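You operate a simulated robot arm through the tools that you are given. There is no shell and no other tool.

You are at the controls of a simulated robot arm. One attempt, no reset.

Task
Blank off the test stub with the white gasket and clamp it tight.
Fine: use the green blank; run the wing nut up till its green bar shows.

It is judged by the outcome, as a careful person would: the job done as asked, and still so three seconds after it is handed in. It fails if anything else is knocked over, pushed out of place, dropped, spilled or broken.

Robot
A 5-joint arm with a two-finger parallel gripper, fixed in place. Base frame: the origin is at the foot of the arm, x ahead of it, y to its left, z up. Units: m, rad, N and s.
It reaches about 1.134 m from its shoulder. Its first joint turns from -2.601 to 2.601 rad. Payload 1.57 kg.
The TCP is the grasp point between the finger pads, 0.03 m short of the fingertips. In the tool frame z runs along the fingers and y along their closing line. The gripper opens to 0.11 m. The fingers are 0.024 m wide and 0.012 m thick; the gripper's body (0.048 by 0.112 m) begins 0.078 m behind the TCP.
Orientation is that of the tool frame in the base frame, as a unit quaternion [x, y, z, w]. With the fingers straight down and closing along the base's y, the tool's x points along the base's -x, its y along +y and its z along -z.

Tools
- The arm moves only by the tool nudge_tool. Its arguments are lists of equal length, an entry for each row: "linear": the shift along the tool's x, y, z in m, a list of three; "delta_rot": the turn, a rotation vector about the tool's x, y, z in rad, a list of three; "fingers": the opening in per cent of the stroke, from 0 (shut) to 100 (fully open). In form: {"linear": [[dx, dy, dz], ...], "delta_rot": [[wx, wy, wz], ...], "fingers": [fingers, ...]}. A call has 1 to 20 rows; each row shifts and turns the commanded pose from where the row before left it, along the tool's axes as they then stand. Rows are played at 5 a second. More than 0.05 m and 0.15 rad between two rows, or a gripper value outside its range, and nothing of the call is played. Where a pose cannot be reached the arm comes as near as it can. A force on the tool above 60 N (or 10 N above the force at the start of the call, whichever is more), or a blocked arm, ends the call early, and 0.2 s more pass. The fingers move at their own pace (about 0.153 m/s each) and stop on an object; they squeeze with about 28 N. The grip force told is the motor's: it shows also when the fingers shut on nothing. Time passes only in rows, and 0.2 s behind the last, so rows that do not move let the fingers close. It gives the time, the measured TCP pose, the force on the tool (base axes), the opening and the grip force at its end, in the units of the frame above (readings bear some noise), with the torque about the TCP (base axes, N m) and any sound that the robot's microphone picked up.
- Cameras (640 x 400 px; columns grow to the right, rows downward): "scene" is fixed at [0.2207, -0.6508, 1.6406]; the picture's right is [0.71, -0.71, 0.00], its down [-0.65, -0.65, -0.39] and it looks along [0.28, 0.28, -0.92] (base axes); focal length 289 px, centre (320, 200). "wrist" rides on the gripper at [0.07, 0.016, -0.141] in the tool frame; the picture's right is [-0.23, 0.97, 0.00], its down [-0.86, -0.20, -0.48] and it looks along [-0.47, -0.11, 0.88] (tool axes); focal length 222 px, centre (320, 200). There is no depth. A picture from a camera that has moved, and an enlarged one, comes with that camera's place and axes in the base frame and with its lens.
- grab_frame(camera): a new picture of that camera. No time passes.
- raise_lower(by): slides the trunk up (or, below 0, down) by that many m; the arm rides with it, the base frame stays. It gives what a move gives, with no picture.
- close_up(camera, box): a new picture of the part [left, top, right, bottom] of that camera's present view, enlarged. No time passes.
- hand_in(): hands the job in; it is judged then, once.

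Nothing tells you positions but the pictures and the camera data. Unless the task says otherwise, let go and move clear before handing in.

The tools are called after "Request:" as a command line: name --argument value ..., lists and objects as JSON in quotes. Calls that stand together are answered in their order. nudge_tool: Moves the arm, as the interface text tells. Its arguments: {"type":"object","properties":{"linear":{"type":"array"},"delta_rot":{"type":"array"},"fingers":{"type":"array"}},"required":["linear","delta_rot","fingers"]} The other tools are called the same way: raise_lower (by) slides the trunk up or down; grab_frame (camera) takes a picture; close_up (camera, box) takes an enlarged picture of a part of a camera's view; hand_in () hands the job in.

At the start:

```text
t: 0.0
position: [0.478, -0.3427, 1.1785]
ee_rot: [0.0, 1.0, 0.001, 0.0]
force: [0.2, 0.1, 0.1]
ft_torque: [0.0, 0.01, 0.02]
grip_width: 0.1097
grip_force: 0.1
trunk travel left (down, up): [-0.911, 0.059]
```

scene: 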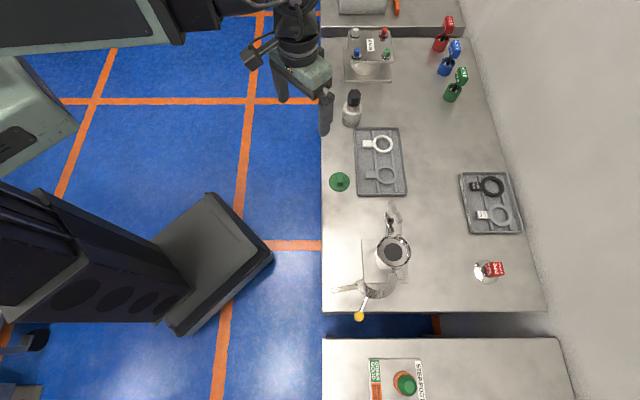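
wrist: 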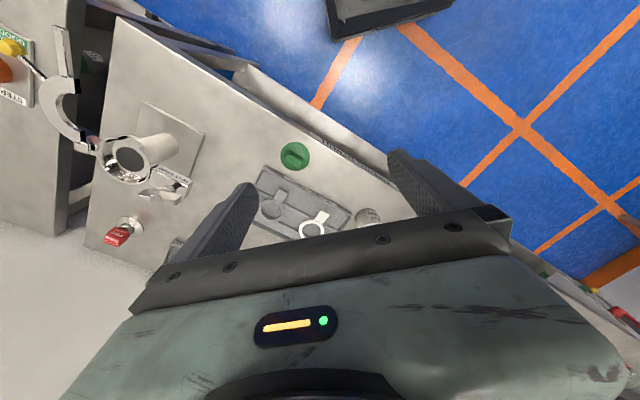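

I see a bench with a flange stub (with an open clamp next to it), trays with gaskets, a green blank and several other items. I'll take enlarged pictures before moving anything.

Request:
close_up --camera "scene" --box '[320, 180, 480, 330]'

Request:
close_up --camera "scene" --box '[320, 110, 430, 210]'

Request:
close_up --camera "scene" --box '[440, 150, 560, 300]'

Request:
close_up --camera "scene" --box '[320, 0, 500, 120]'

Request:
close_up --camera "wrist" --box '[0, 20, 240, 260]'

Request:
close_up --camera "wrist" --box '[220, 120, 420, 260]'

```text
2.67 times, centred on (400, 255) of scene
camera zoom: at [0.2207, -0.6508, 1.6406], right [0.71, -0.71, 0.0], down [-0.65, -0.65, -0.39], along [0.28, 0.28, -0.92], focal length 771 px, centre (107, 53)
```

zoom: 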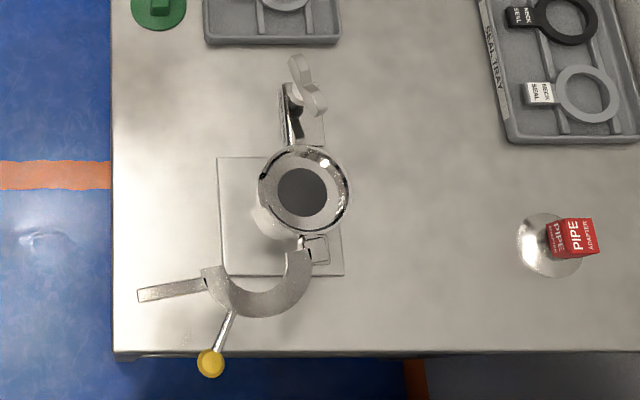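

```text
4.00 times, centred on (375, 160) of scene
camera zoom: at [0.2207, -0.6508, 1.6406], right [0.71, -0.71, 0.0], down [-0.65, -0.65, -0.39], along [0.28, 0.28, -0.92], focal length 1157 px, centre (100, 360)
```

zoom: 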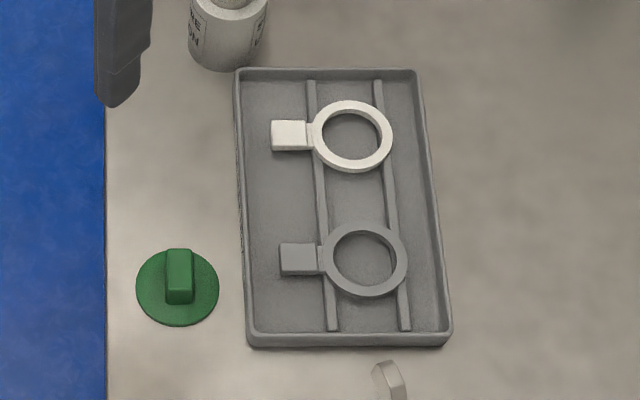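

```text
2.67 times, centred on (500, 225) of scene
camera zoom: at [0.2207, -0.6508, 1.6406], right [0.71, -0.71, 0.0], down [-0.65, -0.65, -0.39], along [0.28, 0.28, -0.92], focal length 771 px, centre (-160, 133)
```

zoom: 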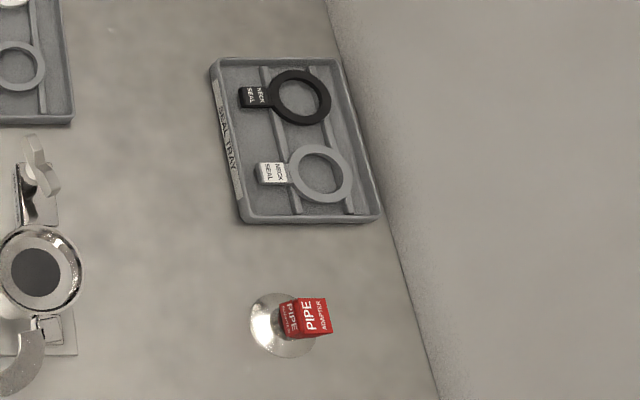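

```text
3.33 times, centred on (410, 60) of scene
camera zoom: at [0.2207, -0.6508, 1.6406], right [0.71, -0.71, 0.0], down [-0.65, -0.65, -0.39], along [0.28, 0.28, -0.92], focal length 964 px, centre (20, 667)
```

zoom: 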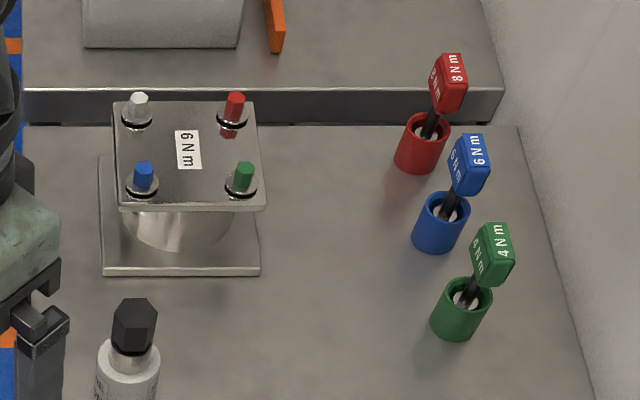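

```text
1.67 times, centred on (120, 140) of wrist
camera zoom: at [0.4102, -0.3275, 1.3182], right [0.23, 0.97, 0.0], down [0.86, -0.2, 0.48], along [0.47, -0.11, -0.88], focal length 370 px, centre (653, 300)
```

zoom: 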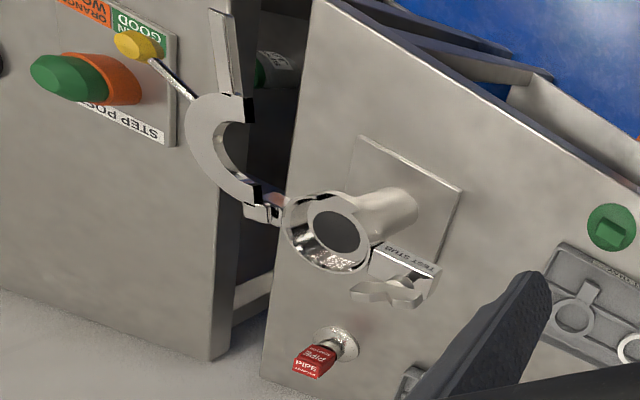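

```text
2.86 times, centred on (320, 190) of wrist
camera zoom: at [0.4102, -0.3275, 1.3182], right [0.23, 0.97, 0.0], down [0.86, -0.2, 0.48], along [0.47, -0.11, -0.88], focal length 635 px, centre (320, 229)
```

zoom: 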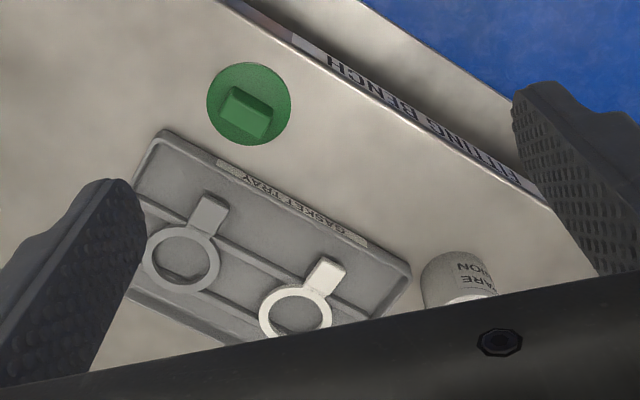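

The green blank lies at about (0.54, -0.41, 0.85). The stub flange is at about (0.455, -0.665, 0.96), with a hinged clamp half swung open and a wing nut on a bolt opposite it. I'll move the wrist camera over the stub at a safe height to work out how the clamp goes together.

Request:
nudge_tool --linear '[[0.004, -0.035, 0], [0.004, -0.035, 0], [0.004, -0.035, 0], [0.004, -0.035, 0], [0.004, -0.035, 0], [0.004, -0.035, 0], [0.004, -0.035, 0], [0.004, -0.035, 0], [0, 0, 0]]' --delta_rot '[[0, 0, 0], [0, 0, 0], [0, 0, 0], [0, 0, 0], [0, 0, 0], [0, 0, 0], [0, 0, 0], [0, 0, 0], [0, 0, 0]]' --fingers '[100, 100, 100, 100, 100, 100, 100, 100, 100]'

Request:
grab_frame --camera "wrist"

Request:
close_up --camera "wrist" --box '[200, 0, 440, 150]'

```text
t: 2.0
position: [0.4477, -0.6265, 1.1792]
ee_rot: [0.0, 1.0, 0.0, 0.0]
force: [0.2, -0.1, -0.3]
ft_torque: [0.03, -0.01, 0.01]
grip_width: 0.11
grip_force: 0.0
trunk travel left (down, up): [-0.911, 0.059]
```

```text
taken
camera wrist: at [0.3787, -0.6089, 1.3182], right [0.23, 0.97, 0.0], down [0.86, -0.2, 0.48], along [0.47, -0.11, -0.88], focal length 222 px, centre (320, 200)
```

wrist: 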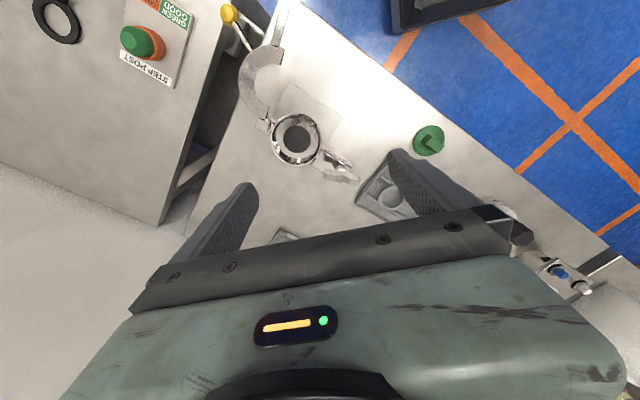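

```text
2.67 times, centred on (320, 75) of wrist
camera zoom: at [0.3787, -0.6089, 1.3182], right [0.23, 0.97, 0.0], down [0.86, -0.2, 0.48], along [0.47, -0.11, -0.88], focal length 592 px, centre (320, 533)
```

zoom: 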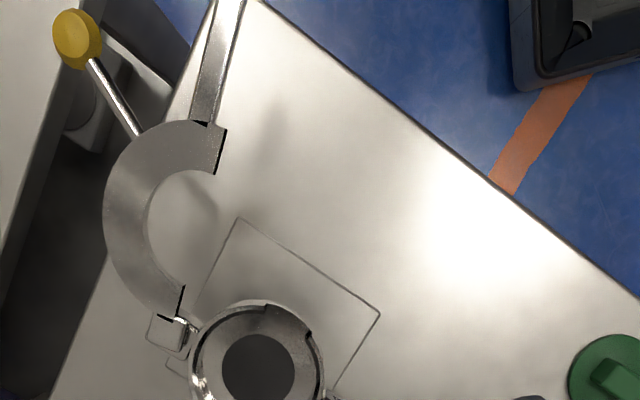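

The clamp half swings about a hinge beside the flange. I'll enlarge the flange, the wing nut and the hinge.

Request:
close_up --camera "wrist" --box '[230, 90, 390, 190]'

Request:
close_up --camera "scene" --box '[330, 190, 430, 325]'

Request:
close_up --camera "wrist" --box '[350, 100, 460, 230]'

```text
4.00 times, centred on (310, 140) of wrist
camera zoom: at [0.3787, -0.6089, 1.3182], right [0.23, 0.97, 0.0], down [0.86, -0.2, 0.48], along [0.47, -0.11, -0.88], focal length 888 px, centre (360, 440)
```

zoom: 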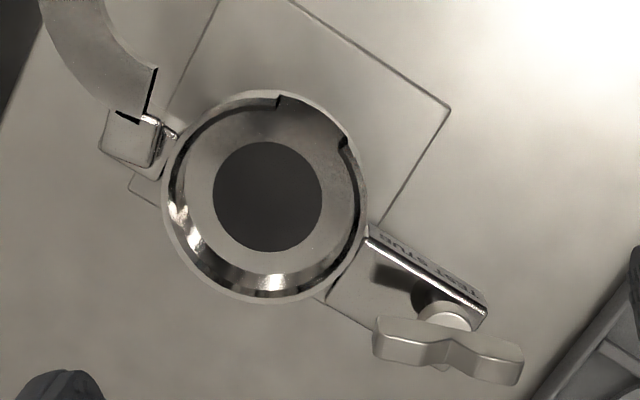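

```text
2.96 times, centred on (380, 258) of scene
camera zoom: at [0.2207, -0.6508, 1.6406], right [0.71, -0.71, 0.0], down [-0.65, -0.65, -0.39], along [0.28, 0.28, -0.92], focal length 857 px, centre (142, 30)
```

zoom: 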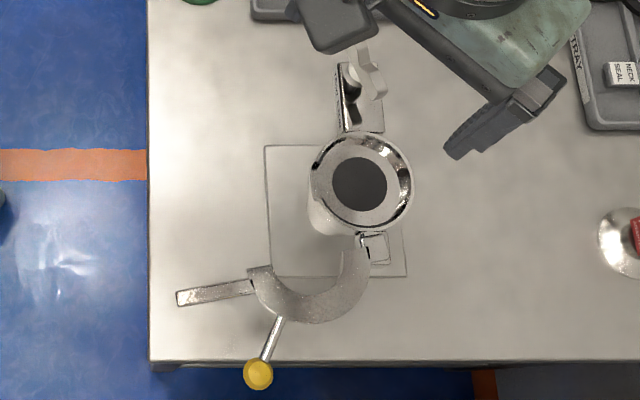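

```text
3.08 times, centred on (405, 165) of wrist
camera zoom: at [0.3787, -0.6089, 1.3182], right [0.23, 0.97, 0.0], down [0.86, -0.2, 0.48], along [0.47, -0.11, -0.88], focal length 684 px, centre (58, 308)
```

zoom: 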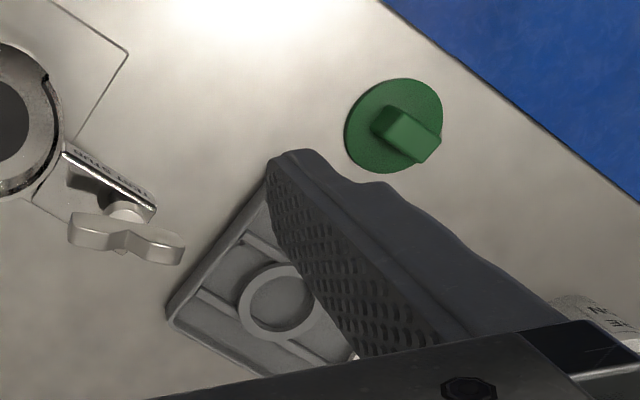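

The flange has a rim with a notch facing the bench front for the gasket tab. To understand the bolt and hinge I'll back away to the front of the bench, turn the tool so the camera is on top, and tilt it forward to view the stub from the side.

Request:
nudge_tool --linear '[[0.0275, 0.0357, 0], [0.0275, 0.0357, 0], [0.0275, 0.0357, 0], [0.0275, 0.0357, 0], [0.0275, 0.0357, 0], [0.0275, 0.0357, 0], [0, 0, 0], [0, 0, 0], [0, 0, 0], [0, 0, 0], [0, 0, 0], [0, 0, 0], [0, 0, 0], [0, 0, 0], [0, 0, 0], [0, 0, 0], [0, 0, 0]]' --delta_rot '[[0, 0, 0], [0, 0, 0], [0, 0, 0], [0, 0, 0], [0, 0, 0], [0, 0, 0], [0, 0, -0.145], [0, 0, -0.145], [0, 0, -0.145], [0, 0, -0.145], [0, 0, -0.145], [0, 0, -0.145], [0, 0, -0.145], [0, 0, -0.145], [0, 0, -0.145], [0, 0, -0.145], [0, 0, -0.145]]' --fingers '[100, 100, 100, 100, 100, 100, 100, 100, 100, 100, 100, 100, 100, 100, 100, 100, 100]'

```text
t: 5.6
position: [0.3085, -0.4559, 1.178]
ee_rot: [0.717, -0.697, 0.0, 0.001]
force: [0.1, -0.3, 0.0]
ft_torque: [-0.02, 0.01, 0.01]
grip_width: 0.1099
grip_force: 0.1
out of reach, approached as far as the arm can: row 5, 6
trunk travel left (down, up): [-0.911, 0.059]
```

Request:
nudge_tool --linear '[[0, 0, 0], [0, 0, 0], [0, 0, 0], [0, 0, 0], [0, 0, 0], [0, 0, 0], [0, 0, 0], [0, 0, 0], [0, 0, 0], [0, 0, 0], [0, 0, 0]]' --delta_rot '[[0, 0, -0.1425], [0, 0, -0.1425], [0, 0, -0.1425], [0, 0, -0.1425], [0, 0.145, 0], [0, 0.145, 0], [0, 0.145, 0], [0, 0.145, 0], [0, 0.145, 0], [0, 0.145, 0], [0, 0.145, 0]]' --fingers '[100, 100, 100, 100, 100, 100, 100, 100, 100, 100, 100]'

Request:
grab_frame --camera "wrist"

Request:
grab_frame --camera "scene"

```text
t: 8.0
position: [0.4181, -0.6228, 1.2905]
ee_rot: [0.728, -0.484, 0.403, 0.27]
force: [-0.2, 0.1, 0.0]
ft_torque: [-0.01, -0.02, -0.03]
grip_width: 0.1097
grip_force: 0.1
out of reach, approached as far as the arm can: row 3, 4, 5, 6, 7, 8, 9, 10, 11
trunk travel left (down, up): [-0.911, 0.059]
```

```text
taken
camera wrist: at [0.3728, -0.5515, 1.4231], right [-0.95, -0.27, -0.19], down [-0.15, 0.87, -0.47], along [0.29, -0.42, -0.86], focal length 222 px, centre (320, 200)
```

wrist: 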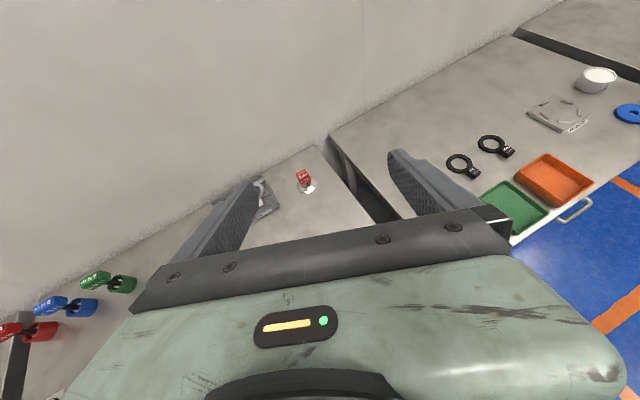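

```text
taken
```

scene: 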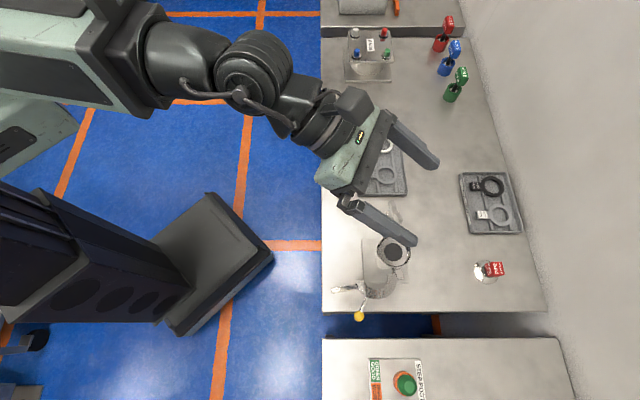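

Request:
nudge_tool --linear '[[0, 0, 0], [0, 0, 0]]' --delta_rot '[[0, 0, 0], [0, 0, 0]]' --fingers '[100, 100]'

```text
t: 8.6
position: [0.4186, -0.622, 1.2904]
ee_rot: [0.729, -0.484, 0.403, 0.27]
force: [0.1, 0.5, -0.7]
ft_torque: [0.04, 0.0, 0.01]
grip_width: 0.11
grip_force: 0.1
trunk travel left (down, up): [-0.911, 0.059]
```

Request:
nudge_tool --linear '[[-0.042, 0, -0.0076], [-0.042, 0, -0.0076], [-0.042, 0, -0.0076], [-0.042, 0, -0.0076], [-0.042, 0, -0.0076], [-0.042, 0, -0.0076], [-0.042, 0, -0.0076], [0, 0, 0]]' --delta_rot '[[0, 0, 0], [0, 0, 0], [0, 0, 0], [0, 0, 0], [0, 0, 0], [0, 0, 0], [0, 0, 0], [0, 0, 0]]' --fingers '[100, 100, 100, 100, 100, 100, 100, 100]'

Request:
grab_frame --camera "wrist"

```text
t: 10.4
position: [0.4341, -0.6116, 1.29]
ee_rot: [0.728, -0.483, 0.404, 0.27]
force: [0.0, -0.2, 0.3]
ft_torque: [-0.01, 0.0, 0.06]
grip_width: 0.1099
grip_force: 0.0
out of reach, approached as far as the arm can: row 1, 2, 3, 4, 5, 6, 7
trunk travel left (down, up): [-0.911, 0.059]
```

```text
taken
camera wrist: at [0.3881, -0.5408, 1.423], right [-0.95, -0.26, -0.19], down [-0.15, 0.87, -0.47], along [0.29, -0.42, -0.86], focal length 222 px, centre (320, 200)
```

wrist: 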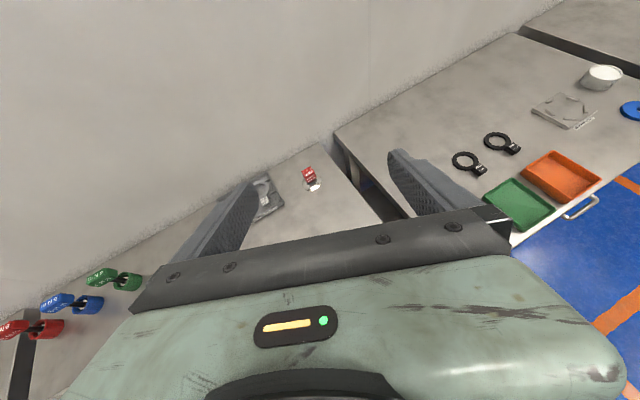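

Request:
nudge_tool --linear '[[0, 0, 0], [0, 0, 0], [0, 0, 0]]' --delta_rot '[[0.0849, 0, -0.0528], [0.0849, 0, -0.0528], [0, 0, 0]]' --fingers '[100, 100, 100]'

```text
t: 11.2
position: [0.4486, -0.6071, 1.2904]
ee_rot: [0.759, -0.432, 0.421, 0.244]
force: [-0.2, -0.3, -0.6]
ft_torque: [-0.02, -0.03, -0.01]
grip_width: 0.1101
grip_force: 0.0
out of reach, approached as far as the arm can: row 1, 2
trunk travel left (down, up): [-0.911, 0.059]
```

Request:
nudge_tool --linear '[[0, 0, 0], [0, 0, 0], [0, 0, 0], [0, 0, 0], [0, 0, 0], [0, 0, 0], [0, 0, 0], [0, 0, 0]]' --delta_rot '[[0, -0.145, 0], [0, -0.145, 0], [0, -0.145, 0], [0, -0.145, 0], [0, -0.145, 0], [0, -0.145, 0], [0, -0.145, 0], [0, 0, 0]]' --fingers '[100, 100, 100, 100, 100, 100, 100, 100]'

```text
t: 13.0
position: [0.4872, -0.5781, 1.1776]
ee_rot: [0.865, -0.502, -0.002, 0.005]
force: [-0.3, -0.7, -0.3]
ft_torque: [-0.01, -0.02, -0.03]
grip_width: 0.1099
grip_force: 0.0
out of reach, approached as far as the arm can: row 1, 2, 3, 4, 5, 6, 7
trunk travel left (down, up): [-0.911, 0.059]
```

The wrist seems to stay at one height whatever I command, which suggests the arm's links move horizontally and the trunk sets the height. I'll test this with a small downward move.

Request:
nudge_tool --linear '[[0, 0, 0.02], [0, 0, 0.02], [0, 0, 0]]' --delta_rot '[[0, 0, 0], [0, 0, 0], [0, 0, 0]]' --fingers '[100, 100, 100]'

```text
t: 13.8
position: [0.4905, -0.576, 1.1784]
ee_rot: [0.866, -0.499, -0.001, 0.004]
force: [-0.3, 0.3, 0.0]
ft_torque: [0.01, 0.0, 0.03]
grip_width: 0.1101
grip_force: 0.1
out of reach, approached as far as the arm can: row 1, 2
trunk travel left (down, up): [-0.911, 0.059]
```

Confirmed: height changes only through the trunk. Let me see what the camera shows from here, with the camera on the wall side looking back.

Request:
grab_frame --camera "wrist"

```text
taken
camera wrist: at [0.5132, -0.643, 1.3184], right [-0.96, -0.29, 0.01], down [-0.25, 0.84, 0.48], along [-0.15, 0.45, -0.88], focal length 222 px, centre (320, 200)
```

wrist: 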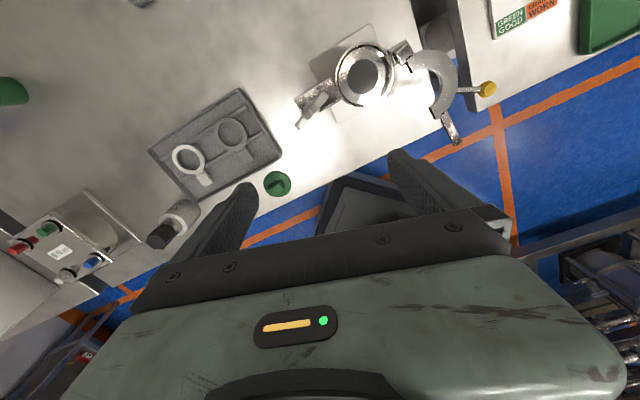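

Request:
close_up --camera "wrist" --box '[280, 20, 520, 160]'

Request:
close_up --camera "wrist" --box '[290, 30, 410, 130]'

Request:
close_up --camera "wrist" --box '[140, 80, 300, 210]'

```text
2.67 times, centred on (400, 90) of wrist
camera zoom: at [0.5132, -0.643, 1.3184], right [-0.96, -0.29, 0.01], down [-0.25, 0.84, 0.48], along [-0.15, 0.45, -0.88], focal length 592 px, centre (107, 493)
```

zoom: 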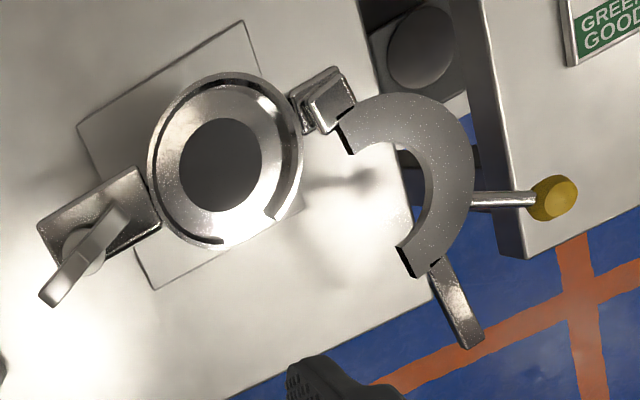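

```text
4.00 times, centred on (350, 80) of wrist
camera zoom: at [0.5132, -0.643, 1.3184], right [-0.96, -0.29, 0.01], down [-0.25, 0.84, 0.48], along [-0.15, 0.45, -0.88], focal length 888 px, centre (200, 680)
```

zoom: 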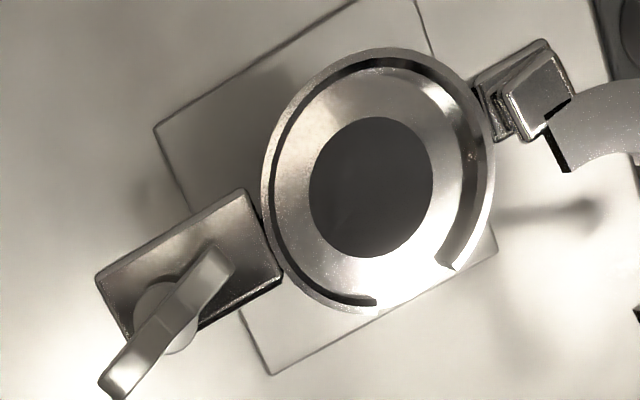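

```text
3.08 times, centred on (220, 145) of wrist
camera zoom: at [0.5132, -0.643, 1.3184], right [-0.96, -0.29, 0.01], down [-0.25, 0.84, 0.48], along [-0.15, 0.45, -0.88], focal length 684 px, centre (628, 369)
```

zoom: 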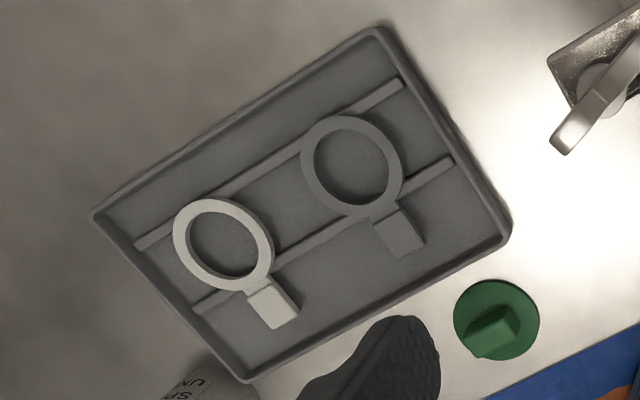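

Now it's clear: the half-ring swings about a vertical hinge over the blank, and its tongue goes under the wing nut on a vertical bolt. I'll move over the white gasket's tab with the camera on the wall side and the fingers closing along the bench.

Request:
nudge_tool --linear '[[-0.0097, -0.04465, 0], [-0.0097, -0.04465, 0], [-0.0097, -0.04465, 0], [-0.0097, -0.04465, 0], [-0.0097, -0.04465, 0], [-0.0097, -0.04465, 0], [0, 0, 0], [0, 0, 0], [0, 0, 0]]' --delta_rot '[[0, 0, 0], [0, 0, 0], [0, 0, 0], [0, 0, 0], [0, 0, 0], [0, 0, 0], [0, 0, -0.1325], [0, 0, -0.1325], [0, 0, 0]]' --fingers '[100, 100, 100, 100, 100, 100, 100, 100, 100]'

Request:
grab_frame --camera "wrist"

```text
t: 15.8
position: [0.6925, -0.3908, 1.178]
ee_rot: [0.926, -0.377, -0.002, 0.004]
force: [-0.4, -0.2, 0.2]
ft_torque: [0.02, 0.01, -0.02]
grip_width: 0.11
grip_force: 0.1
out of reach, approached as far as the arm can: row 2, 4
trunk travel left (down, up): [-0.911, 0.059]
```

```text
taken
camera wrist: at [0.7317, -0.4499, 1.3182], right [-0.84, -0.54, 0.01], down [-0.47, 0.74, 0.48], along [-0.26, 0.4, -0.88], focal length 222 px, centre (320, 200)
```

wrist: 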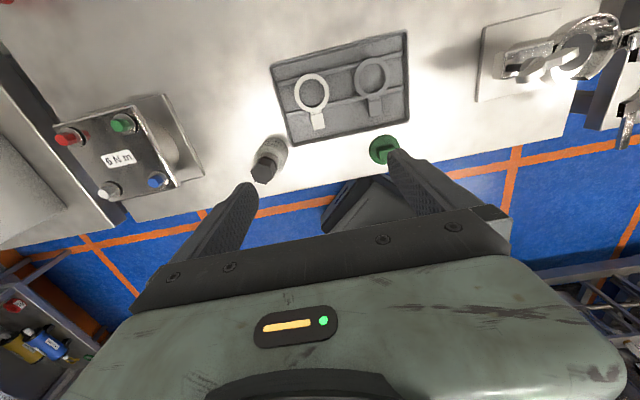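

Request:
nudge_tool --linear '[[0, 0, 0], [0, 0, 0]]' --delta_rot '[[0, 0, 0], [0, 0, 0]]' --fingers '[50, 50]'

Request:
raise_lower --by -0.17

Request:
grab_frame --camera "wrist"

Request:
grab_frame --camera "scene"

```text
t: 16.4
position: [0.6911, -0.3895, 1.1779]
ee_rot: [0.926, -0.378, -0.001, 0.002]
force: [0.5, 0.2, -0.7]
ft_torque: [0.0, -0.04, 0.01]
grip_width: 0.0548
grip_force: 0.0
trunk travel left (down, up): [-0.911, 0.059]
```

```text
t: 18.3
position: [0.692, -0.3911, 1.0074]
ee_rot: [0.926, -0.379, -0.001, 0.003]
force: [-0.1, -0.1, 0.0]
ft_torque: [-0.03, 0.03, -0.03]
grip_width: 0.0551
grip_force: 0.1
trunk travel left (down, up): [-0.741, 0.229]
```

```text
taken
camera wrist: at [0.7315, -0.4501, 1.1483], right [-0.84, -0.54, 0.01], down [-0.47, 0.74, 0.48], along [-0.26, 0.4, -0.88], focal length 222 px, centre (320, 200)
```

wrist: 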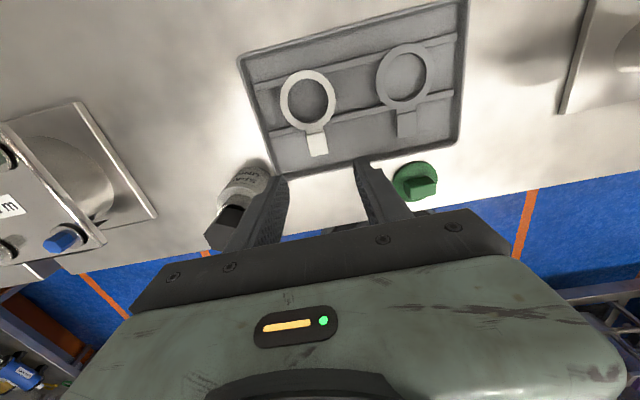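

```text
taken
```

scene: 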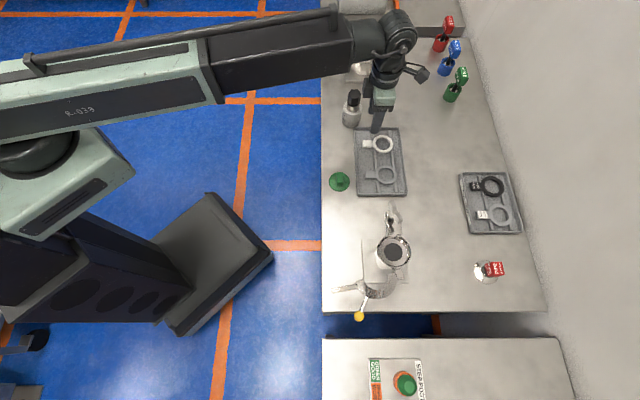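

Request:
close_up --camera "wrist" --box '[230, 40, 430, 200]'

```text
2.50 times, centred on (330, 120) of wrist
camera zoom: at [0.7315, -0.4501, 1.1483], right [-0.84, -0.54, 0.01], down [-0.47, 0.74, 0.48], along [-0.26, 0.4, -0.88], focal length 555 px, centre (295, 400)
```

zoom: 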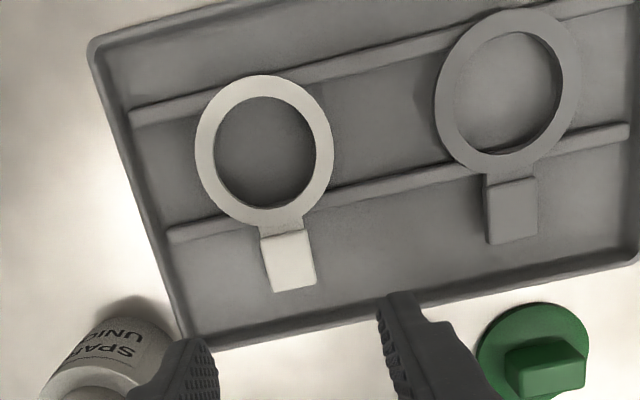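

Request:
raise_lower --by -0.06

Request:
close_up --camera "wrist" --box '[220, 60, 420, 220]'

Request:
close_up --camera "scene" --box '[330, 80, 430, 200]'

```text
t: 19.3
position: [0.6922, -0.3915, 0.9484]
ee_rot: [0.926, -0.378, -0.001, 0.004]
force: [0.5, -0.3, 0.7]
ft_torque: [0.01, -0.01, -0.03]
grip_width: 0.0551
grip_force: 0.1
trunk travel left (down, up): [-0.681, 0.289]
```

```text
2.50 times, centred on (320, 140) of wrist
camera zoom: at [0.7315, -0.4501, 1.0882], right [-0.84, -0.54, 0.01], down [-0.47, 0.74, 0.48], along [-0.26, 0.4, -0.88], focal length 555 px, centre (320, 350)
```

zoom: 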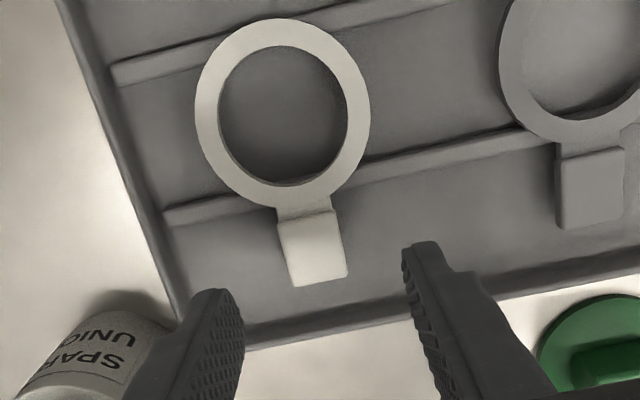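

```text
3.33 times, centred on (380, 140) of scene
camera zoom: at [0.2207, -0.6508, 1.6406], right [0.71, -0.71, 0.0], down [-0.65, -0.65, -0.39], along [0.28, 0.28, -0.92], focal length 964 px, centre (120, 400)
```

zoom: 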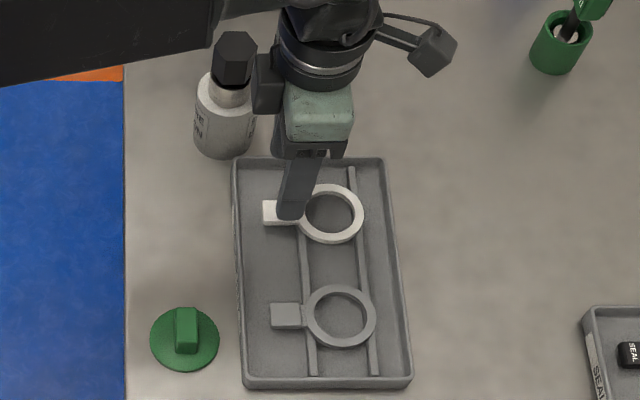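

Request:
nudge_tool --linear '[[-0.005, -0.0044, 0], [0, 0, 0]]' --delta_rot '[[0, 0, 0], [0, 0, 0]]' --fingers '[50, 50]'

Request:
raise_lower --by -0.05

Request:
close_up --camera "wrist" --box '[220, 60, 420, 220]'

Request:
close_up --camera "scene" --box '[340, 110, 420, 210]'

```text
t: 19.9
position: [0.6907, -0.3837, 0.9478]
ee_rot: [0.926, -0.378, -0.001, 0.003]
force: [0.1, -0.1, 0.4]
ft_torque: [0.02, -0.01, -0.01]
grip_width: 0.0549
grip_force: 0.0
trunk travel left (down, up): [-0.681, 0.289]
```

```text
t: 20.8
position: [0.6907, -0.3841, 0.8981]
ee_rot: [0.926, -0.378, -0.001, 0.004]
force: [0.0, 0.9, 1.0]
ft_torque: [-0.01, 0.04, -0.01]
grip_width: 0.0549
grip_force: 0.1
trunk travel left (down, up): [-0.631, 0.339]
```

```text
2.50 times, centred on (320, 140) of wrist
camera zoom: at [0.731, -0.4431, 1.0382], right [-0.84, -0.54, 0.01], down [-0.47, 0.74, 0.48], along [-0.26, 0.4, -0.88], focal length 555 px, centre (320, 350)
```

zoom: 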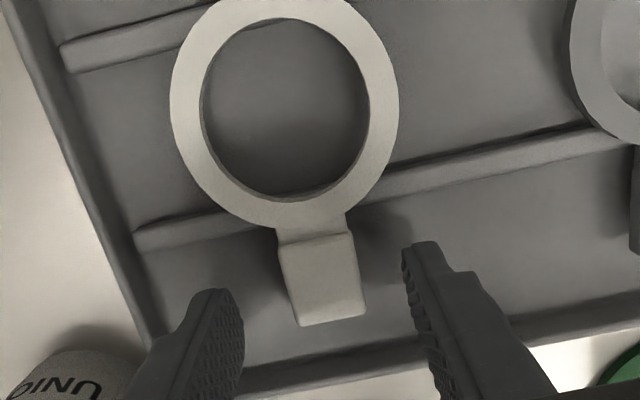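

```text
4.00 times, centred on (380, 160) of scene
camera zoom: at [0.2207, -0.6508, 1.6406], right [0.71, -0.71, 0.0], down [-0.65, -0.65, -0.39], along [0.28, 0.28, -0.92], focal length 1157 px, centre (80, 360)
```

zoom: 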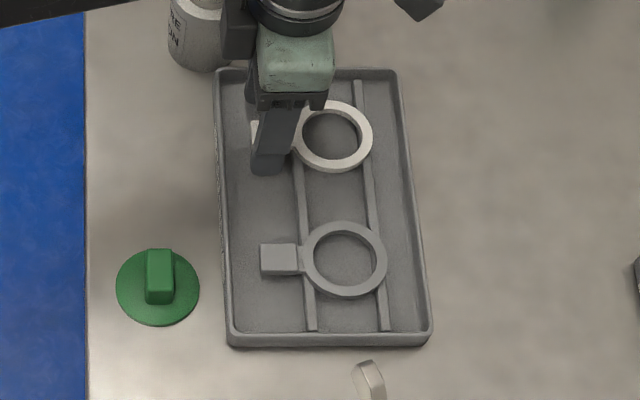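

Request:
raise_lower --by -0.01

Request:
close_up --camera "wrist" --box '[260, 110, 400, 210]'

```text
t: 21.4
position: [0.6904, -0.3826, 0.8878]
ee_rot: [0.926, -0.378, -0.002, 0.003]
force: [0.9, 0.8, 0.3]
ft_torque: [0.02, 0.0, 0.03]
grip_width: 0.055
grip_force: 0.1
trunk travel left (down, up): [-0.621, 0.349]
```

```text
4.00 times, centred on (330, 160) of wrist
camera zoom: at [0.731, -0.4431, 1.0282], right [-0.84, -0.54, 0.01], down [-0.47, 0.74, 0.48], along [-0.26, 0.4, -0.88], focal length 888 px, centre (280, 360)
```

zoom: 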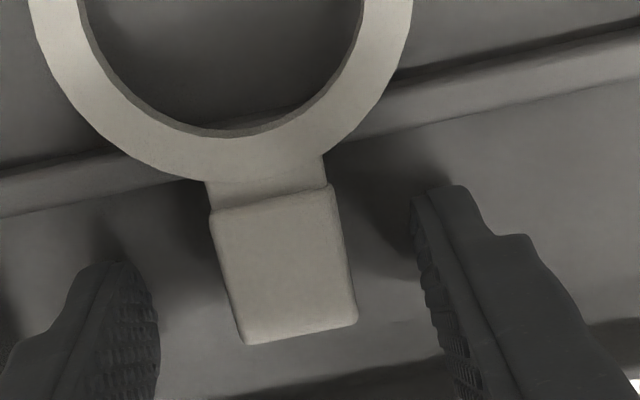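

Request:
raise_lower --by -0.005

Request:
close_up --camera "wrist" --box '[260, 110, 400, 210]'

Request:
close_up --camera "scene" --box '[350, 115, 410, 155]'

```text
t: 22.0
position: [0.6908, -0.3833, 0.8866]
ee_rot: [0.926, -0.378, 0.003, 0.004]
force: [-1.9, 1.7, 34.8]
ft_torque: [1.11, -0.39, 0.05]
grip_width: 0.0551
grip_force: 0.1
trunk travel left (down, up): [-0.617, 0.353]
stopped: the force on the tool passed its limit at 61 N (the readings are from after the stop); the commanded pose is now the measured one
```

```text
4.00 times, centred on (330, 160) of wrist
camera zoom: at [0.7296, -0.4427, 1.0274], right [-0.84, -0.54, 0.0], down [-0.47, 0.74, 0.47], along [-0.25, 0.4, -0.88], focal length 888 px, centre (280, 360)
```

zoom: 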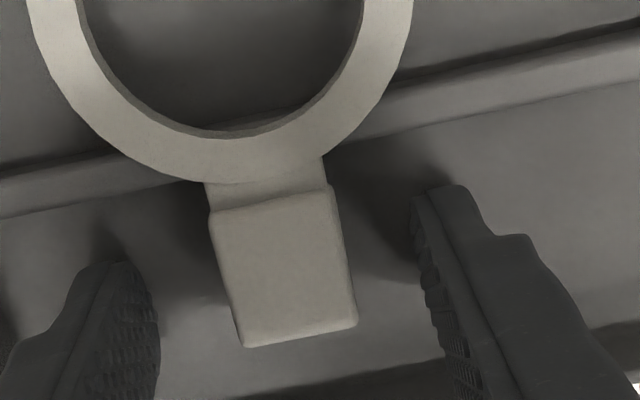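

```text
10.00 times, centred on (380, 135) of scene
camera zoom: at [0.2207, -0.6508, 1.6406], right [0.71, -0.71, 0.0], down [-0.65, -0.65, -0.39], along [0.28, 0.28, -0.92], focal length 2893 px, centre (-280, 850)
```

zoom: 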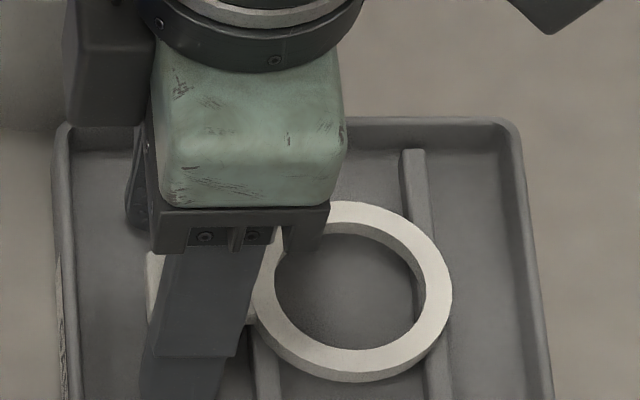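

The fingertips just touched the tray floor, which puts it at z ≈ 0.857. I'll lift a few millimetres and close on the tab.

Request:
raise_lower --by 0.004

Request:
nudge_tool --linear '[[0, 0, 0], [0, 0, 0], [0, 0, 0], [0, 0, 0]]' --delta_rot '[[0, 0, 0], [0, 0, 0], [0, 0, 0], [0, 0, 0]]' --fingers '[35, 25, 15, 10]'

Request:
close_up --camera "wrist" --box '[260, 110, 400, 210]'

```text
t: 22.5
position: [0.6928, -0.384, 0.8882]
ee_rot: [0.926, -0.378, 0.003, 0.004]
force: [-0.3, -0.6, -0.1]
ft_torque: [0.01, -0.02, -0.04]
grip_width: 0.055
grip_force: 0.2
trunk travel left (down, up): [-0.621, 0.349]
```

```text
t: 23.5
position: [0.6919, -0.3846, 0.8867]
ee_rot: [0.926, -0.378, 0.002, 0.004]
force: [-0.7, 0.7, -0.2]
ft_torque: [-0.01, -0.03, -0.04]
grip_width: 0.0225
grip_force: 28.7
trunk travel left (down, up): [-0.621, 0.349]
```

```text
4.00 times, centred on (330, 160) of wrist
camera zoom: at [0.732, -0.4439, 1.0286], right [-0.84, -0.54, 0.0], down [-0.47, 0.74, 0.47], along [-0.26, 0.4, -0.88], focal length 888 px, centre (280, 360)
```

zoom: 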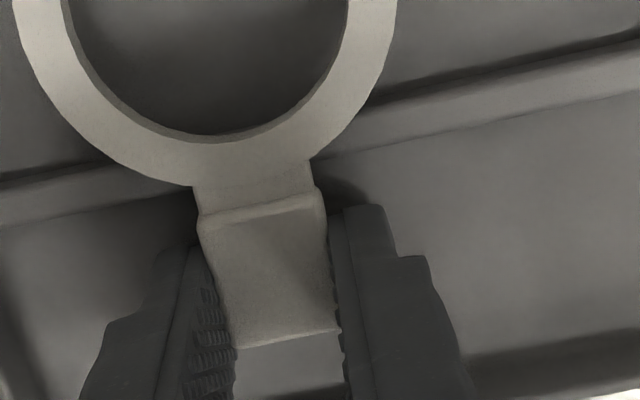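

The tab is gripped at 22.5 mm wide. I'll lift it a little and check that the gasket stays level.

Request:
raise_lower --by 0.04

Request:
grab_frame --camera "wrist"

Request:
close_up --camera "scene" --box '[340, 90, 420, 210]'

```text
t: 24.3
position: [0.6919, -0.3845, 0.9282]
ee_rot: [0.926, -0.378, 0.001, 0.004]
force: [1.0, -0.1, 0.7]
ft_torque: [-0.01, -0.03, 0.0]
grip_width: 0.0223
grip_force: 28.2
trunk travel left (down, up): [-0.661, 0.309]
```

```text
taken
camera wrist: at [0.7321, -0.444, 1.0686], right [-0.84, -0.54, 0.0], down [-0.47, 0.74, 0.47], along [-0.26, 0.4, -0.88], focal length 222 px, centre (320, 200)
```

wrist: 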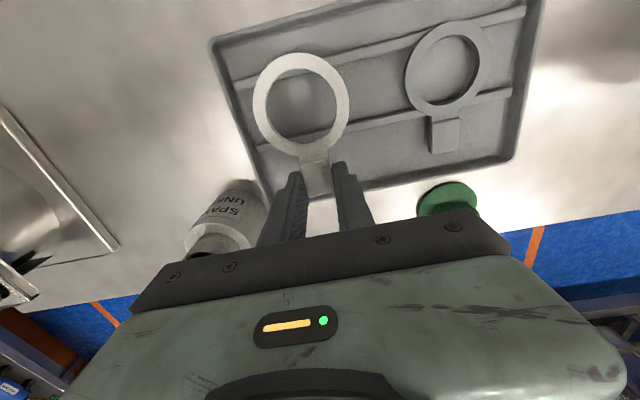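

```text
3.33 times, centred on (380, 150) of scene
camera zoom: at [0.2207, -0.6508, 1.6406], right [0.71, -0.71, 0.0], down [-0.65, -0.65, -0.39], along [0.28, 0.28, -0.92], focal length 964 px, centre (120, 367)
```

zoom: 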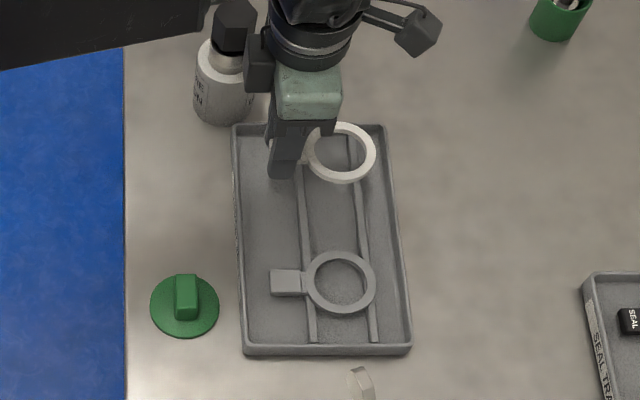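

Request:
raise_lower --by 0.18

Request:
close_up --camera "wrist" --box '[230, 40, 390, 200]'

```text
t: 26.3
position: [0.6936, -0.3845, 1.1065]
ee_rot: [0.926, -0.378, 0.001, 0.004]
force: [-0.2, 0.1, 0.1]
ft_torque: [-0.03, 0.0, 0.01]
grip_width: 0.0223
grip_force: 27.7
trunk travel left (down, up): [-0.841, 0.129]
```

```text
2.50 times, centred on (310, 120) of wrist
camera zoom: at [0.7321, -0.444, 1.2485], right [-0.84, -0.54, 0.0], down [-0.47, 0.74, 0.47], along [-0.26, 0.4, -0.88], focal length 555 px, centre (345, 400)
```

zoom: 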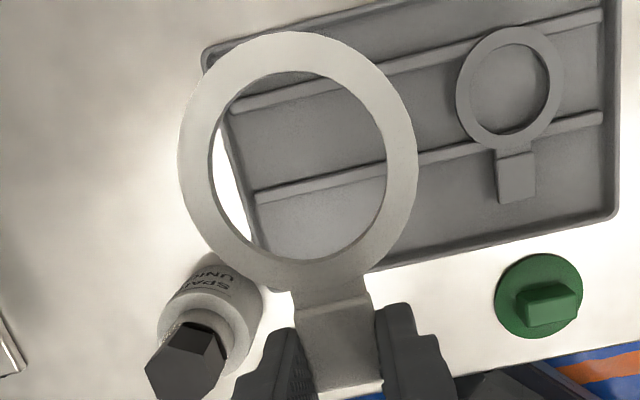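

The gasket is held level with its ring centre about 58 mm from the TCP. I'll carry it at this height to hover over the stub.

Request:
nudge_tool --linear '[[-0.0036, 0.0408, 0], [-0.0036, 0.0408, 0], [-0.0036, 0.0408, 0], [-0.0036, 0.0408, 0], [-0.0036, 0.0408, 0], [-0.0036, 0.0408, 0], [-0.0036, 0.0408, 0], [-0.0036, 0.0408, 0], [-0.0036, 0.0408, 0], [0, 0, 0], [0, 0, 0]]' --delta_rot '[[0, 0, 0], [0, 0, 0], [0, 0, 0], [0, 0, 0], [0, 0, 0], [0, 0, 0], [0, 0, 0], [0, 0, 0], [0, 0, 0], [0, 0, 0], [0, 0, 0]]' --fingers '[10, 10, 10, 10, 10, 10, 10, 10, 10, 10, 10]'

Request:
grab_frame --camera "wrist"

Request:
close_up --camera "wrist" --box '[200, 0, 440, 150]'

Request:
close_up --camera "scene" --box '[330, 190, 450, 310]'

```text
t: 28.7
position: [0.572, -0.4336, 1.1078]
ee_rot: [0.917, -0.398, 0.0, 0.01]
force: [0.3, -0.5, 0.2]
ft_torque: [0.01, 0.0, -0.05]
grip_width: 0.0221
grip_force: 27.9
out of reach, approached as far as the arm can: row 3, 4, 5, 6, 7, 8, 9
trunk travel left (down, up): [-0.841, 0.129]
```

```text
taken
camera wrist: at [0.6102, -0.4937, 1.2491], right [-0.87, -0.5, 0.02], down [-0.43, 0.77, 0.47], along [-0.25, 0.4, -0.88], focal length 222 px, centre (320, 200)
```

wrist: 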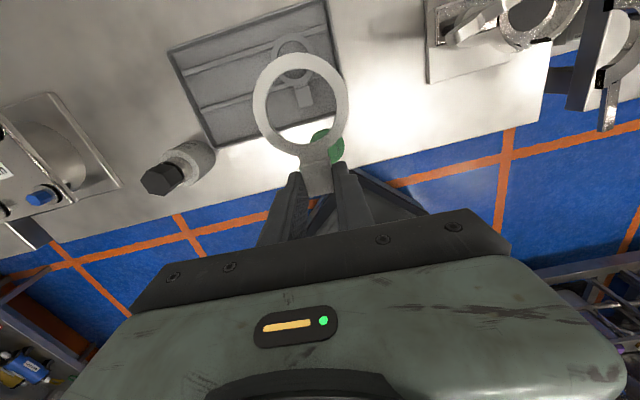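

```text
2.67 times, centred on (320, 75) of wrist
camera zoom: at [0.6102, -0.4937, 1.2491], right [-0.87, -0.5, 0.02], down [-0.43, 0.77, 0.47], along [-0.25, 0.4, -0.88], focal length 592 px, centre (320, 533)
```

zoom: 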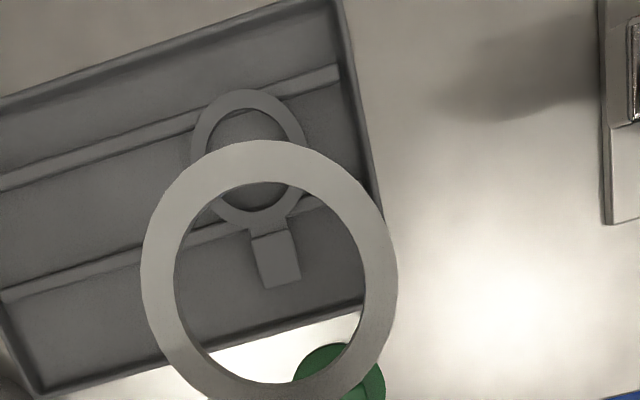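

```text
3.33 times, centred on (390, 250) of scene
camera zoom: at [0.2207, -0.6508, 1.6406], right [0.71, -0.71, 0.0], down [-0.65, -0.65, -0.39], along [0.28, 0.28, -0.92], focal length 964 px, centre (87, 33)
```

zoom: 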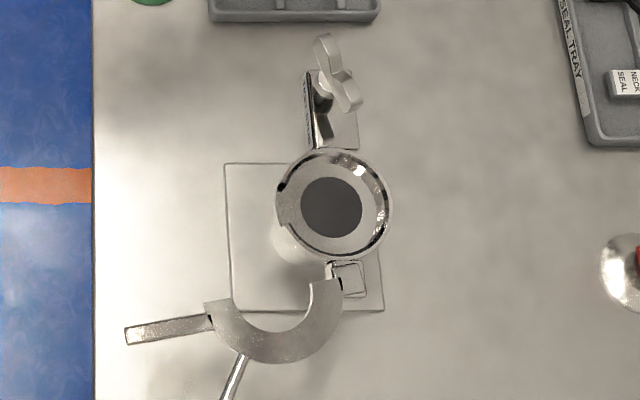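

The tool spin has a stop when the tool's x axis points straight outward (about ±170° travel). The stub placement angle lies just on the other side of that stop, so I'll unwind the spin the long way round here, where nothing is near the gasket.

Request:
nudge_tool --linear '[[0, 0, 0], [0, 0, 0], [0, 0, 0], [0, 0, 0], [0, 0, 0], [0, 0, 0], [0, 0, 0], [0, 0, 0], [0, 0, 0], [0, 0, 0], [0, 0, 0], [0, 0, 0], [0, 0, 0], [0, 0, 0], [0, 0, 0], [0, 0, 0], [0, 0, 0], [0, 0, 0], [0, 0, 0], [0, 0, 0]]' --delta_rot '[[0, 0, 0.14], [0, 0, 0.14], [0, 0, 0.14], [0, 0, 0.14], [0, 0, 0.14], [0, 0, 0.14], [0, 0, 0.14], [0, 0, 0.14], [0, 0, 0.14], [0, 0, 0.14], [0, 0, 0.14], [0, 0, 0.14], [0, 0, 0.14], [0, 0, 0.14], [0, 0, 0.14], [0, 0, 0.14], [0, 0, 0.14], [0, 0, 0.14], [0, 0, 0.14], [0, 0, 0.14]]' --fingers '[10, 10, 10, 10, 10, 10, 10, 10, 10, 10, 10, 10, 10, 10, 10, 10, 10, 10, 10, 10]'

Request:
nudge_tool --linear '[[0, 0, 0], [0, 0, 0], [0, 0, 0], [0, 0, 0], [0, 0, 0], [0, 0, 0], [0, 0, 0], [0, 0, 0], [0, 0, 0], [0, 0, 0], [0, 0, 0], [0, 0, 0], [0, 0, 0], [0, 0, 0], [0, 0, 0], [0, 0, 0], [0, 0, 0], [0, 0, 0], [0, 0, 0], [0, 0, 0]]' --delta_rot '[[0, 0, 0.14], [0, 0, 0.14], [0, 0, 0.14], [0, 0, 0.14], [0, 0, 0.14], [0, 0, 0.14], [0, 0, 0.14], [0, 0, 0.14], [0, 0, 0.14], [0, 0, 0.14], [0, 0, 0.14], [0, 0, 0.14], [0, 0, 0.14], [0, 0, 0.14], [0, 0, 0.14], [0, 0, 0.14], [0, 0, 0.14], [0, 0, 0.14], [0, 0, 0.14], [0, 0, 0]]' --fingers '[10, 10, 10, 10, 10, 10, 10, 10, 10, 10, 10, 10, 10, 10, 10, 10, 10, 10, 10, 10]'

```text
t: 32.9
position: [0.5726, -0.4366, 1.1086]
ee_rot: [0.216, 0.976, -0.003, 0.001]
force: [-0.3, 0.4, -0.4]
ft_torque: [0.03, 0.02, 0.01]
grip_width: 0.0222
grip_force: 28.0
trunk travel left (down, up): [-0.841, 0.129]
```

```text
t: 37.1
position: [0.5716, -0.436, 1.1072]
ee_rot: [1.0, 0.024, 0.0, 0.003]
force: [-1.0, -0.1, -0.7]
ft_torque: [-0.02, 0.01, -0.03]
grip_width: 0.0223
grip_force: 27.9
trunk travel left (down, up): [-0.841, 0.129]
```

Request:
nudge_tool --linear '[[-0.02783, 0.03007, 0], [-0.02783, 0.03007, 0], [-0.02783, 0.03007, 0], [-0.02783, 0.03007, 0], [-0.02783, 0.03007, 0], [-0.02783, 0.03007, 0], [0, 0, 0], [0, 0, 0], [0, 0, 0], [0, 0, 0], [0, 0, 0], [0, 0, 0], [0, 0, 0]]' --delta_rot '[[0, 0, 0], [0, 0, 0], [0, 0, 0], [0, 0, 0], [0, 0, 0], [0, 0, 0], [0, 0, 0.1388], [0, 0, 0.1388], [0, 0, 0.1388], [0, 0, 0.1388], [0, 0, 0.1388], [0, 0, 0.1388], [0, 0, 0]]' --fingers '[10, 10, 10, 10, 10, 10, 10, 10, 10, 10, 10, 10, 10]'

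Request:
grab_frame --camera "wrist"

Request:
close_up --camera "wrist" --box '[220, 0, 420, 160]'

Request:
close_up --camera "scene" --box '[330, 190, 450, 310]'

```text
t: 39.9
position: [0.4139, -0.6232, 1.1072]
ee_rot: [0.924, -0.382, 0.002, 0.003]
force: [0.2, -0.7, 0.2]
ft_torque: [0.03, -0.01, -0.01]
grip_width: 0.0226
grip_force: 28.1
out of reach, approached as far as the arm can: row 3
trunk travel left (down, up): [-0.841, 0.129]
```

```text
taken
camera wrist: at [0.4531, -0.6838, 1.2486], right [-0.85, -0.53, 0.0], down [-0.46, 0.75, 0.47], along [-0.25, 0.4, -0.88], focal length 222 px, centre (320, 200)
```

wrist: 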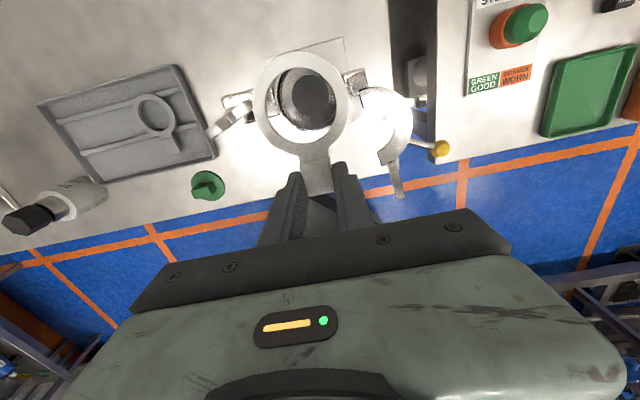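

```text
2.50 times, centred on (320, 80) of wrist
camera zoom: at [0.4531, -0.6838, 1.2486], right [-0.85, -0.53, 0.0], down [-0.46, 0.75, 0.47], along [-0.25, 0.4, -0.88], focal length 555 px, centre (320, 500)
```

zoom: 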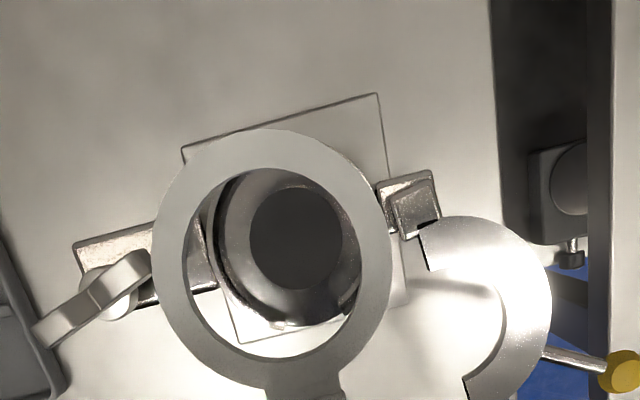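

```text
3.33 times, centred on (390, 250) of scene
camera zoom: at [0.2207, -0.6508, 1.6406], right [0.71, -0.71, 0.0], down [-0.65, -0.65, -0.39], along [0.28, 0.28, -0.92], focal length 964 px, centre (87, 33)
```

zoom: 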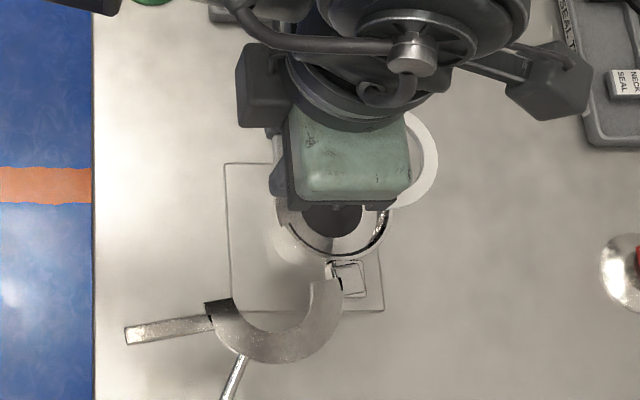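

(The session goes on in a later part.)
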